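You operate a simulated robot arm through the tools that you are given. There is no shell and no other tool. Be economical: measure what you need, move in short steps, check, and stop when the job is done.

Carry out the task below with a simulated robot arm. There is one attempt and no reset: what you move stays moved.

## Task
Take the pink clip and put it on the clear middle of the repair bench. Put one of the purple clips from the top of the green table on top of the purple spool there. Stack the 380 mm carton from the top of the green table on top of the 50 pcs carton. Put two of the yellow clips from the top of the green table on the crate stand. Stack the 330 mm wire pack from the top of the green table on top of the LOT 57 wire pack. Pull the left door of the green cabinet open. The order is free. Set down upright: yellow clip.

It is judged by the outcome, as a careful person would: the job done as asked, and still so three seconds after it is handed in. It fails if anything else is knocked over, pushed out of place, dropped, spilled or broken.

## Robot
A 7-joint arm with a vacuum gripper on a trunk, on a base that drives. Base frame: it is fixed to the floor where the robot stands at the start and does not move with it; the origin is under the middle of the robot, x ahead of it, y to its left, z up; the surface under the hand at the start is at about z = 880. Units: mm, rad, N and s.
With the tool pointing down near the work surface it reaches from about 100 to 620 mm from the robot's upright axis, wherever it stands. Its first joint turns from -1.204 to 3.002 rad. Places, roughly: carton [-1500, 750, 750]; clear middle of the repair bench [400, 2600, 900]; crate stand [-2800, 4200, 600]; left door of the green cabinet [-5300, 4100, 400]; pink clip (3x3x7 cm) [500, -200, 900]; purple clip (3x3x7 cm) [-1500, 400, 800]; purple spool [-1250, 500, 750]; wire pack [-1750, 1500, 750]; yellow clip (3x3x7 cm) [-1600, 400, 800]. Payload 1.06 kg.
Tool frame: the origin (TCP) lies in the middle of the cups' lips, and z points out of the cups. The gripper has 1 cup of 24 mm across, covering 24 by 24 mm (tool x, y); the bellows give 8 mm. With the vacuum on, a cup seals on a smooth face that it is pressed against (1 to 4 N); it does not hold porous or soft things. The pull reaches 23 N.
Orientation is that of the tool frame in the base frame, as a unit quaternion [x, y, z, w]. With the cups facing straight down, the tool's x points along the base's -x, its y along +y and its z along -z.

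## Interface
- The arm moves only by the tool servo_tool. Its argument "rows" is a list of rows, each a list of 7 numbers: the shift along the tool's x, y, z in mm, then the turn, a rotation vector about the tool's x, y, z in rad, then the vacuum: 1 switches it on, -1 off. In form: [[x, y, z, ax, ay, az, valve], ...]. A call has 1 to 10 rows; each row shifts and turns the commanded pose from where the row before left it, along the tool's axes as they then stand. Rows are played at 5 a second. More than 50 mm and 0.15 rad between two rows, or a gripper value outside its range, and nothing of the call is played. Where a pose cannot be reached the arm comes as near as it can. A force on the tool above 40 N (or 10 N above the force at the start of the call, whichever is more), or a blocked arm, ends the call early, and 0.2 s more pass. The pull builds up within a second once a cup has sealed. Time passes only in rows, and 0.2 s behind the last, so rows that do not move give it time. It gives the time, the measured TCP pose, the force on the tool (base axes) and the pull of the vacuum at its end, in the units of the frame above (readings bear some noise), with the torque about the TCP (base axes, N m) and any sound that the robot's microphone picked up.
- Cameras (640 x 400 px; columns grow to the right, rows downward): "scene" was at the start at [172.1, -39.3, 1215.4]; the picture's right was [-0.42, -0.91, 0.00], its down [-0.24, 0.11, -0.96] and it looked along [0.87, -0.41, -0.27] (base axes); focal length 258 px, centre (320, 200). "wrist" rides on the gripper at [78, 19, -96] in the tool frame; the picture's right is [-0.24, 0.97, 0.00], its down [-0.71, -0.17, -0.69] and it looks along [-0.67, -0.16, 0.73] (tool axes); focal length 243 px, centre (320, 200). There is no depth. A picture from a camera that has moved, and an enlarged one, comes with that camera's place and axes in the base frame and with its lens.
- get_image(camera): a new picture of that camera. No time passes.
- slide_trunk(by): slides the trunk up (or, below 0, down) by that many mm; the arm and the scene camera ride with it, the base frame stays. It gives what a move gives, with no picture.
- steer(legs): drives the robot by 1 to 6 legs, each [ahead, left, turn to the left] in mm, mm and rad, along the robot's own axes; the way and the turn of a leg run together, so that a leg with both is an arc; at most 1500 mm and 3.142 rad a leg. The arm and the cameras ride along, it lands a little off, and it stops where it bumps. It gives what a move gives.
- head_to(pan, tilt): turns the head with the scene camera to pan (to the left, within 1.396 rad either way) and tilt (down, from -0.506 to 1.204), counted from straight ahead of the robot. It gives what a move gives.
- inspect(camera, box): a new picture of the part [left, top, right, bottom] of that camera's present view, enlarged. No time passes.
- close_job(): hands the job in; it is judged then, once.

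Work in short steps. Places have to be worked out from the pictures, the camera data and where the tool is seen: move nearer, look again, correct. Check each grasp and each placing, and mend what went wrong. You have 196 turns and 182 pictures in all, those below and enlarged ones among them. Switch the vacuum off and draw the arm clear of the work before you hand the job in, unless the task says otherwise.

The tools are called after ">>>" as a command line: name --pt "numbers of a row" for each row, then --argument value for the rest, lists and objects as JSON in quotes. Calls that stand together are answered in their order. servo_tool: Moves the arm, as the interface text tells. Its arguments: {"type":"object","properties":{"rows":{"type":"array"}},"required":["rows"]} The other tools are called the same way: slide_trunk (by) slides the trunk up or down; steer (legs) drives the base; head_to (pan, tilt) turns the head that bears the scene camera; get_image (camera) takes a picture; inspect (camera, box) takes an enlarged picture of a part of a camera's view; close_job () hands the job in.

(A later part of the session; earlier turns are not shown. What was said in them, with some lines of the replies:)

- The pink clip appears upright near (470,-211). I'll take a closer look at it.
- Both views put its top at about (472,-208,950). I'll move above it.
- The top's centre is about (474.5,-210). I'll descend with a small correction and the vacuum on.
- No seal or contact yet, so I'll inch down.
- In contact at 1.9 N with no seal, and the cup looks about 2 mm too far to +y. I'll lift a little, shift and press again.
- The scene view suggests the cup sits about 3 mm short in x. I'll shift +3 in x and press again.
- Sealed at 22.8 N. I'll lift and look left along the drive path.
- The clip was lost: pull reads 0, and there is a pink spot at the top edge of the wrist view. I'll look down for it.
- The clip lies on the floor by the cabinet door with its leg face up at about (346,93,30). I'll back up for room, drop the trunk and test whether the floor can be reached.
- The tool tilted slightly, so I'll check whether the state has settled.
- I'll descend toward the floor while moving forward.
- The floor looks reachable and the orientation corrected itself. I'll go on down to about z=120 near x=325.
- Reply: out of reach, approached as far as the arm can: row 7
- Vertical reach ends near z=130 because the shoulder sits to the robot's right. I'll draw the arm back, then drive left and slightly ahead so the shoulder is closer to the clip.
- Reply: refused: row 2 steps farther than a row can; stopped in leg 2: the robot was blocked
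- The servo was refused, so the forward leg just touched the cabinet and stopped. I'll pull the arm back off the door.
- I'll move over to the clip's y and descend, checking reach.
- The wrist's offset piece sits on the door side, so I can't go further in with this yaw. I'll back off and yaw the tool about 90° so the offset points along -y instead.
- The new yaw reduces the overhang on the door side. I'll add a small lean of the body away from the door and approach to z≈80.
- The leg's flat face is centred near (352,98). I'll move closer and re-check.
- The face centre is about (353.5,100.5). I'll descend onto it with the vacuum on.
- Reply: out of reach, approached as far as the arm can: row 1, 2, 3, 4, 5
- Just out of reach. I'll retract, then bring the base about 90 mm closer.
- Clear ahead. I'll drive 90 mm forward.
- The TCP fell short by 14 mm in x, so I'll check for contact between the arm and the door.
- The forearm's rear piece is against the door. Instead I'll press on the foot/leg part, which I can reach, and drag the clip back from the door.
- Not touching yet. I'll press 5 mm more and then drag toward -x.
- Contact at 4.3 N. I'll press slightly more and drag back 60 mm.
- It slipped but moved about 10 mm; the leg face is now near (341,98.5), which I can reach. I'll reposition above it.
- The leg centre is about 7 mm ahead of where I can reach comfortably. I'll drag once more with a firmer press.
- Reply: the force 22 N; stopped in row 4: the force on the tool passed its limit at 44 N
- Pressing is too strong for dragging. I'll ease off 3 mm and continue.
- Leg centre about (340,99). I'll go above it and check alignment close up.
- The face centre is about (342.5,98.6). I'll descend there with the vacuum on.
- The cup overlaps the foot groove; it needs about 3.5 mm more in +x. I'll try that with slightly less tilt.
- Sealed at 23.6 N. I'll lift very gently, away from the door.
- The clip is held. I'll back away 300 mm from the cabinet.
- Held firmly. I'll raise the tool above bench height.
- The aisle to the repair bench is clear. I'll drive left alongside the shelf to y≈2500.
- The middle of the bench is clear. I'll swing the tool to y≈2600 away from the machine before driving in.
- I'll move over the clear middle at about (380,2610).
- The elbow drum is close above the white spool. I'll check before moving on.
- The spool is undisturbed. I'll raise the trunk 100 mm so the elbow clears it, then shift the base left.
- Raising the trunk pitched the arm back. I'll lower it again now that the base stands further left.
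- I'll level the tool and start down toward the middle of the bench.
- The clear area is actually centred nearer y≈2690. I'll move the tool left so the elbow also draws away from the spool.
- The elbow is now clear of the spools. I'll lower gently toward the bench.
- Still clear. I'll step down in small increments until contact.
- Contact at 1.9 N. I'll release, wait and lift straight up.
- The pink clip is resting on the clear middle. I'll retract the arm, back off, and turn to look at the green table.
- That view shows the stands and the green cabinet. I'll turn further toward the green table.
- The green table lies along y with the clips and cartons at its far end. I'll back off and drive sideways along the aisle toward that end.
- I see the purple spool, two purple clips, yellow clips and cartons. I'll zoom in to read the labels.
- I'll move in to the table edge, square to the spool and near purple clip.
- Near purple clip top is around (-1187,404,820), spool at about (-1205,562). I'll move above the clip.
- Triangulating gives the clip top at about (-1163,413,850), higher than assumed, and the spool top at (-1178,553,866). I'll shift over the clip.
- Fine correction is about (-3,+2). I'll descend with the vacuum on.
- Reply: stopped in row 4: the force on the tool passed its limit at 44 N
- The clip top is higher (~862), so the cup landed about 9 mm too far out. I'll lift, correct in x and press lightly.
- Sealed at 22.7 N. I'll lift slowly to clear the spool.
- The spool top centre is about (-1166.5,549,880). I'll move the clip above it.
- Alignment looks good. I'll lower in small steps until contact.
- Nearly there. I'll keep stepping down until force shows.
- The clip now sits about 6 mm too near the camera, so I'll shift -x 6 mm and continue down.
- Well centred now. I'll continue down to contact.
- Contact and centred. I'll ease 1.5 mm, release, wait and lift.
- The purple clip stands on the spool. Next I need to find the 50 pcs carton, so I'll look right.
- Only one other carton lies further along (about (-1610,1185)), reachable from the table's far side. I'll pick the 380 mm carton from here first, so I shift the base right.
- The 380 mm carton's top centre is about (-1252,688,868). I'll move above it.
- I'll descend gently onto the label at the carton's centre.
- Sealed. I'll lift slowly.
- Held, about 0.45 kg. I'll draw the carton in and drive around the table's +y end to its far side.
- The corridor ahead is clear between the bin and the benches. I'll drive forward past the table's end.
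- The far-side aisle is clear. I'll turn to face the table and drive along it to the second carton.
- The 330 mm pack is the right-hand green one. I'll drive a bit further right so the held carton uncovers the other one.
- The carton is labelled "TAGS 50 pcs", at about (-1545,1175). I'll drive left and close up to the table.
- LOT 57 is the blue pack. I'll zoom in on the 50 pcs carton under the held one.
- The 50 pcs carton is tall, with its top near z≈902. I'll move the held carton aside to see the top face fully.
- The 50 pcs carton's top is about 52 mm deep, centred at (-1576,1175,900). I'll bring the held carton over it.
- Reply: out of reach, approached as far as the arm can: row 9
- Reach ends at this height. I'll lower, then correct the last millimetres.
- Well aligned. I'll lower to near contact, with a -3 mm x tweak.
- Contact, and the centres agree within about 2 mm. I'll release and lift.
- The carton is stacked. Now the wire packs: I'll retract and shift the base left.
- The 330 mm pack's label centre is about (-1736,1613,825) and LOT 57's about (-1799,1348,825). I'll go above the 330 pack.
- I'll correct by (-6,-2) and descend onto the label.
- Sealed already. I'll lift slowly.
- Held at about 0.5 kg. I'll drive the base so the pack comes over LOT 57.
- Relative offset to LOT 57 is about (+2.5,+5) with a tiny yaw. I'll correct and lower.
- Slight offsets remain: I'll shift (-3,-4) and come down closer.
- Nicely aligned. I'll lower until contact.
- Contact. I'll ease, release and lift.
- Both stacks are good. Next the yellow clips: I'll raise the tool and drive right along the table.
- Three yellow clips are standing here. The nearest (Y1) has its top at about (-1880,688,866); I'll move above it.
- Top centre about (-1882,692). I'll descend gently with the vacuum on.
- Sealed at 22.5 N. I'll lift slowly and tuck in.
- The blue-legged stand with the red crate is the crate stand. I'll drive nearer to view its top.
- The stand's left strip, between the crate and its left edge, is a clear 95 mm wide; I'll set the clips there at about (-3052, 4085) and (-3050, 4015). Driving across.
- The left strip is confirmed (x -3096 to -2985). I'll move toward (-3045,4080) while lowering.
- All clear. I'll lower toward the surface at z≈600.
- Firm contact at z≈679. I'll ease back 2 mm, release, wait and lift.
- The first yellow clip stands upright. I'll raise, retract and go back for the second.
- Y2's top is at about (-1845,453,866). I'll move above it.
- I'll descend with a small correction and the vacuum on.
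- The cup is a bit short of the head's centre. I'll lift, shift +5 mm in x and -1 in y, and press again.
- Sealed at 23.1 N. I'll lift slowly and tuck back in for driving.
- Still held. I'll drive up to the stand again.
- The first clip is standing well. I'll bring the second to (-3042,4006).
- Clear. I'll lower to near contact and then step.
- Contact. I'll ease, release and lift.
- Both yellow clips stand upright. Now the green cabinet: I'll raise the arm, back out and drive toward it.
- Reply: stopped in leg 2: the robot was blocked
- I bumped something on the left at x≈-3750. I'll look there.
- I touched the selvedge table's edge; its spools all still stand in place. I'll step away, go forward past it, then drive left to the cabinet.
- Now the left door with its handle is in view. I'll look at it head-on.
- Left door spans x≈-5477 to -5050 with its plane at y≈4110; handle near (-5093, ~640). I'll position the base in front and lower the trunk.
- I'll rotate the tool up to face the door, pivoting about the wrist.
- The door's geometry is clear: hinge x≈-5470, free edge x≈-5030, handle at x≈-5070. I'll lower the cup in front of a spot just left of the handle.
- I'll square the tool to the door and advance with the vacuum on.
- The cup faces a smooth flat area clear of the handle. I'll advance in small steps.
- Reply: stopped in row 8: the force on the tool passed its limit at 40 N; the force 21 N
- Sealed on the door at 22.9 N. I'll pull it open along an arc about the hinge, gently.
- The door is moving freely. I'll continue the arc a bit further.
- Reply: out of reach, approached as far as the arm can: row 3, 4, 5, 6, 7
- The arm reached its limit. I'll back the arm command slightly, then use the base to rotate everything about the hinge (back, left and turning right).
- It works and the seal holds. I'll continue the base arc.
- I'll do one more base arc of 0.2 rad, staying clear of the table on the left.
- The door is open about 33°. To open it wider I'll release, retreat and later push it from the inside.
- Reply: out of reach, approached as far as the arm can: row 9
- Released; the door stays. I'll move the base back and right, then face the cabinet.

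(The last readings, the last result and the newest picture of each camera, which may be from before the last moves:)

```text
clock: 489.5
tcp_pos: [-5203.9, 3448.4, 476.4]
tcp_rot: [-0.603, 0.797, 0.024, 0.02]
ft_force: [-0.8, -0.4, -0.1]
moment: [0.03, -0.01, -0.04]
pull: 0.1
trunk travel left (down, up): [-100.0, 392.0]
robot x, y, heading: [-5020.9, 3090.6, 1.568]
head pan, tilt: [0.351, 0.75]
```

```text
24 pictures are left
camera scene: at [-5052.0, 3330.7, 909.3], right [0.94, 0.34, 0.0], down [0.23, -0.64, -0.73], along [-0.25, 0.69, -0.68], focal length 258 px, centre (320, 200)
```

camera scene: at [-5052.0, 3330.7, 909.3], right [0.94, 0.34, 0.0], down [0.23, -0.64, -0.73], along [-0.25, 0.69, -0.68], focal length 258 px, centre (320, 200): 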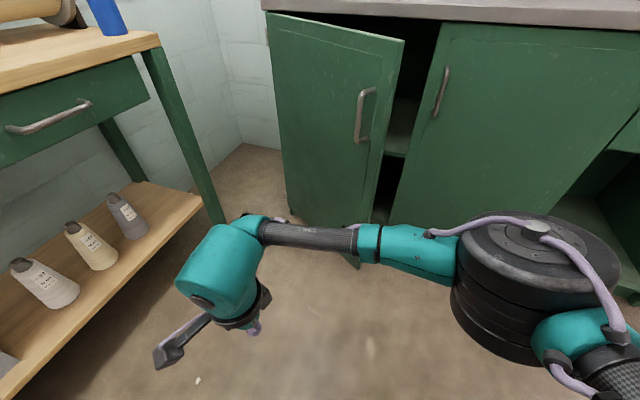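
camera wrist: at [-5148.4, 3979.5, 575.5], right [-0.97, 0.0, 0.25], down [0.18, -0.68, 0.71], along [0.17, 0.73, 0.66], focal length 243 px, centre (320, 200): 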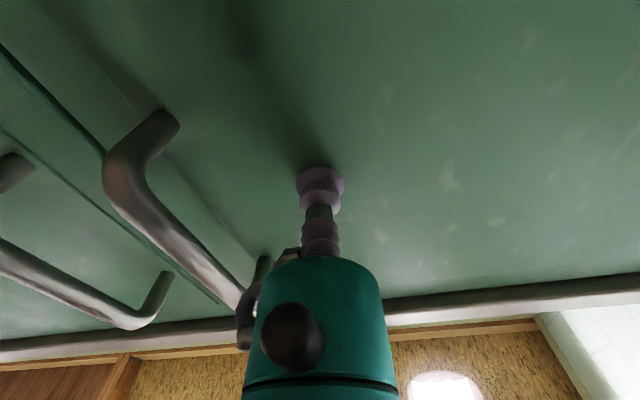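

Tool is vertical again. I'll raise it, swing right, then drive in toward the gap beside the door's free edge (≈(-5094,3889)).

>>> servo_tool --pt "-9 -32 -28 0 0 0 -1" --pt "-9 -32 -28 0 0 0 -1" --pt "-9 -32 -28 0 0 0 -1" --pt "-9 -32 -28 0 0 0 -1" --pt "-9 -32 -28 0 0 0 -1" --pt "-9 -32 -28 0 0 0 -1"

>>> steer --legs '[[320, 0, 0]]'

>>> get_image --camera "scene"

```text
clock: 490.9
tcp_pos: [-5005.5, 3437.0, 645.3]
tcp_rot: [-0.605, 0.796, 0.024, 0.021]
ft_force: [0.0, 1.2, 1.2]
moment: [0.05, -0.02, 0.03]
pull: 0.1
trunk travel left (down, up): [-100.0, 392.0]
robot x, y, heading: [-5021.9, 3092.5, 1.567]
head pan, tilt: [0.351, 0.75]
```

```text
clock: 493.1
tcp_pos: [-5004.4, 3758.8, 644.6]
tcp_rot: [-0.605, 0.796, 0.024, 0.019]
ft_force: [0.2, -0.4, -0.3]
moment: [0.01, -0.03, -0.03]
pull: 0.0
trunk travel left (down, up): [-100.0, 392.0]
robot x, y, heading: [-5015.6, 3414.2, 1.569]
head pan, tilt: [0.351, 0.75]
```

```text
23 pictures are left
camera scene: at [-5051.0, 3652.1, 909.3], right [0.94, 0.34, 0.0], down [0.23, -0.64, -0.73], along [-0.25, 0.69, -0.68], focal length 258 px, centre (320, 200)
```

scene: 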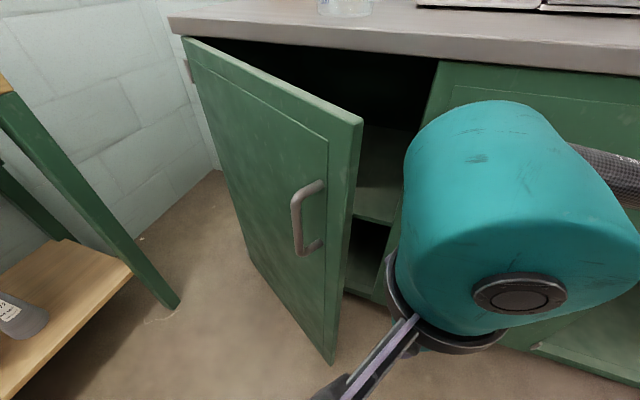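

The wrist camera would foul the door edge, so I'll first yaw the tool to swing it to the right.

>>> servo_tool --pt "0 0 0 0 0 -0.15 -1" --pt "0 0 0 0 0 -0.15 -1" --pt "0 0 0 0 0 -0.15 -1" --pt "0 0 0 0 0 -0.15 -1" --pt "0 0 0 0 0 -0.15 -1" --pt "0 0 0 0 0 -0.15 -1" --pt "0 0 0 0 0 -0.15 -1"

```text
clock: 494.6
tcp_pos: [-5004.8, 3759.2, 643.3]
tcp_rot: [0.923, -0.384, -0.011, -0.029]
ft_force: [0.9, 0.4, 0.0]
moment: [-0.02, -0.01, -0.01]
pull: 0.0
trunk travel left (down, up): [-100.0, 392.0]
robot x, y, heading: [-5021.0, 3409.4, 1.569]
head pan, tilt: [0.351, 0.75]
```

>>> servo_tool --pt "-23.6 -28.2 0 0 0 0 -1" --pt "-23.6 -28.2 0 0 0 0 -1" --pt "-23.6 -28.2 0 0 0 0 -1" --pt "-24 -11.4 0 0 0 0 -1" --pt "-24 -11.4 0 0 0 0 -1" --pt "-24 -11.4 0 0 0 0 -1" --pt "-24 -11.4 0 0 0 0 -1"

>>> get_image --camera "scene"

```text
clock: 496.2
tcp_pos: [-5027.1, 3968.9, 658.5]
tcp_rot: [0.922, -0.386, -0.011, -0.028]
ft_force: [-0.2, -0.4, 0.9]
moment: [0.03, -0.03, 0.05]
pull: 0.1
trunk travel left (down, up): [-100.0, 392.0]
robot x, y, heading: [-5022.1, 3413.0, 1.571]
head pan, tilt: [0.351, 0.75]
```

```text
22 pictures are left
camera scene: at [-5051.0, 3652.2, 909.3], right [0.94, 0.34, 0.0], down [0.23, -0.64, -0.73], along [-0.25, 0.69, -0.68], focal length 258 px, centre (320, 200)
```

scene: 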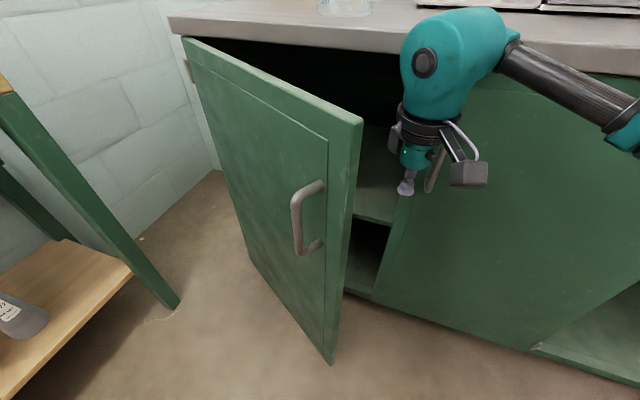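

The tool is inside the gap. I'll sweep it along an arc about the hinge to push the door further open.

>>> servo_tool --pt "-25.4 21.2 0 0 0 0 -1" --pt "-25.4 21.2 0 0 0 0 -1" --pt "10 24 0 0 0 0 -1" --pt "10 24 0 0 0 0 -1" --pt "10 24 0 0 0 0 -1" --pt "4.8 26 0 0 0 0 -1" --pt "4.8 26 0 0 0 0 -1" --pt "4.8 26 0 0 0 0 -1"

>>> get_image --camera "scene"

```text
clock: 498.1
tcp_pos: [-5171.4, 3836.2, 648.7]
tcp_rot: [0.922, -0.386, -0.01, -0.029]
ft_force: [-0.1, -0.1, 0.1]
moment: [0.02, 0.02, -0.01]
pull: 0.0
trunk travel left (down, up): [-100.0, 392.0]
robot x, y, heading: [-5019.3, 3410.2, 1.57]
head pan, tilt: [0.351, 0.75]
```

```text
21 pictures are left
camera scene: at [-5051.0, 3652.2, 909.3], right [0.94, 0.34, 0.0], down [0.23, -0.64, -0.73], along [-0.25, 0.69, -0.68], focal length 258 px, centre (320, 200)
```

scene: 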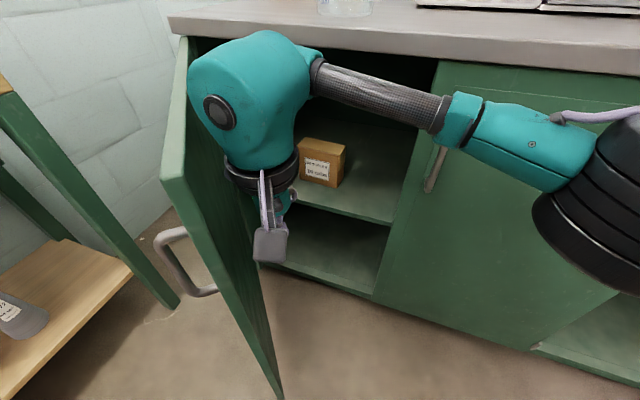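

The door swings well. I'll continue the sweep.

>>> servo_tool --pt "0 25 0 0 0 0 -1" --pt "0 25 0 0 0 0 -1" --pt "0 25 0 0 0 0 -1" --pt "-5.6 26 0 0 0 0 -1" --pt "-5.6 26 0 0 0 0 -1" --pt "-5.6 26 0 0 0 0 -1"

>>> get_image --camera "scene"

```text
clock: 499.4
tcp_pos: [-5246.7, 3771.0, 644.8]
tcp_rot: [0.922, -0.386, -0.011, -0.028]
ft_force: [-0.3, 0.1, 0.7]
moment: [0.01, 0.01, 0.02]
pull: 0.0
out of reach, approached as far as the arm can: row 5, 6
trunk travel left (down, up): [-100.0, 392.0]
robot x, y, heading: [-5022.9, 3407.4, 1.563]
head pan, tilt: [0.351, 0.75]
```

```text
20 pictures are left
camera scene: at [-5051.0, 3652.2, 909.3], right [0.94, 0.34, 0.0], down [0.23, -0.64, -0.73], along [-0.25, 0.69, -0.68], focal length 258 px, centre (320, 200)
```

scene: 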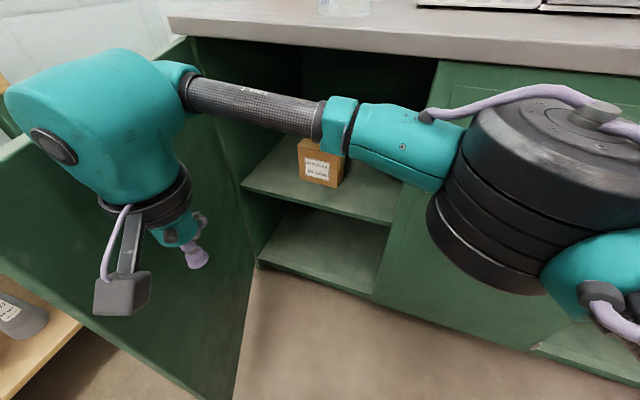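

The door is wide open. I'll withdraw the arm to the right and back away.

>>> servo_tool --pt "15 -10 0 0 0 0 -1" --pt "30 -23 0 0 0 0 -1" --pt "30 -23 0 0 0 0 -1" --pt "30 -23 0 0 0 0 -1" --pt "30 -23 0 0 0 0 -1"

>>> steer --legs '[[-250, 0, 0]]'

>>> slide_trunk --by 250

>>> head_to --pan 0.3 --tilt 0.6

>>> get_image --camera "scene"

```text
clock: 500.6
tcp_pos: [-5077.9, 3745.9, 642.5]
tcp_rot: [0.922, -0.386, -0.01, -0.029]
ft_force: [0.1, 0.0, -0.3]
moment: [-0.01, 0.0, 0.01]
pull: 0.0
trunk travel left (down, up): [-100.0, 392.0]
robot x, y, heading: [-5022.0, 3408.9, 1.569]
head pan, tilt: [0.351, 0.75]
```

```text
clock: 502.5
tcp_pos: [-5079.7, 3496.0, 643.3]
tcp_rot: [0.922, -0.385, -0.011, -0.028]
ft_force: [-0.3, -0.2, 0.7]
moment: [0.0, -0.01, -0.01]
pull: 0.0
trunk travel left (down, up): [-100.0, 392.0]
robot x, y, heading: [-5018.8, 3162.2, 1.572]
head pan, tilt: [0.351, 0.75]
```

```text
clock: 505.1
tcp_pos: [-5080.1, 3496.0, 892.5]
tcp_rot: [0.923, -0.385, -0.011, -0.029]
ft_force: [-0.8, 0.1, -0.3]
moment: [0.02, -0.05, 0.01]
pull: 0.0
trunk travel left (down, up): [-350.0, 142.0]
robot x, y, heading: [-5021.9, 3156.9, 1.566]
head pan, tilt: [0.351, 0.75]
```

```text
clock: 505.8
tcp_pos: [-5080.5, 3497.2, 893.3]
tcp_rot: [0.922, -0.385, -0.01, -0.029]
ft_force: [-0.1, 0.5, -0.2]
moment: [-0.01, -0.01, 0.02]
pull: 0.0
trunk travel left (down, up): [-350.0, 142.0]
robot x, y, heading: [-5021.6, 3165.3, 1.574]
head pan, tilt: [0.3, 0.6]
```

```text
19 pictures are left
camera scene: at [-5049.9, 3336.9, 1185.4], right [0.96, 0.29, 0.0], down [0.17, -0.54, -0.82], along [-0.24, 0.79, -0.57], focal length 258 px, centre (320, 200)
```

scene: 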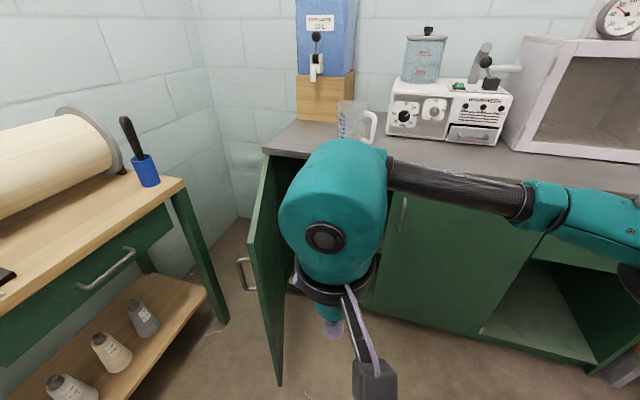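

The left door stands wide open, the vacuum is off and the arm is clear. The other placements were checked as they were made, so I'm handing in the job.

>>> close_job

```text
The job is handed in.
```

I finished and handed in all six jobs, but I dropped the pink clip along the way and bumped into a table.

- **Pink clip:** it came off the cup on the first lift and fell to the floor by the cabinet. I picked it up again and laid it on its side in the clear middle of the repair bench.
- **Purple clip:** it stands on the purple spool.
- **Cartons:** the 380 mm carton is on top of the 50 pcs carton.
- **Yellow clips:** two stand upright on the crate stand, beside the red crate.
- **Wire packs:** the 330 mm pack is on top of LOT 57.
- **Cabinet:** the left door of the green cabinet is wide open.

**Bumps:** the base bumped the edge of the selvedge table, and the arm touched the front of the first cabinet lightly. The spools on the table were still standing and the cabinet door looked undamaged.
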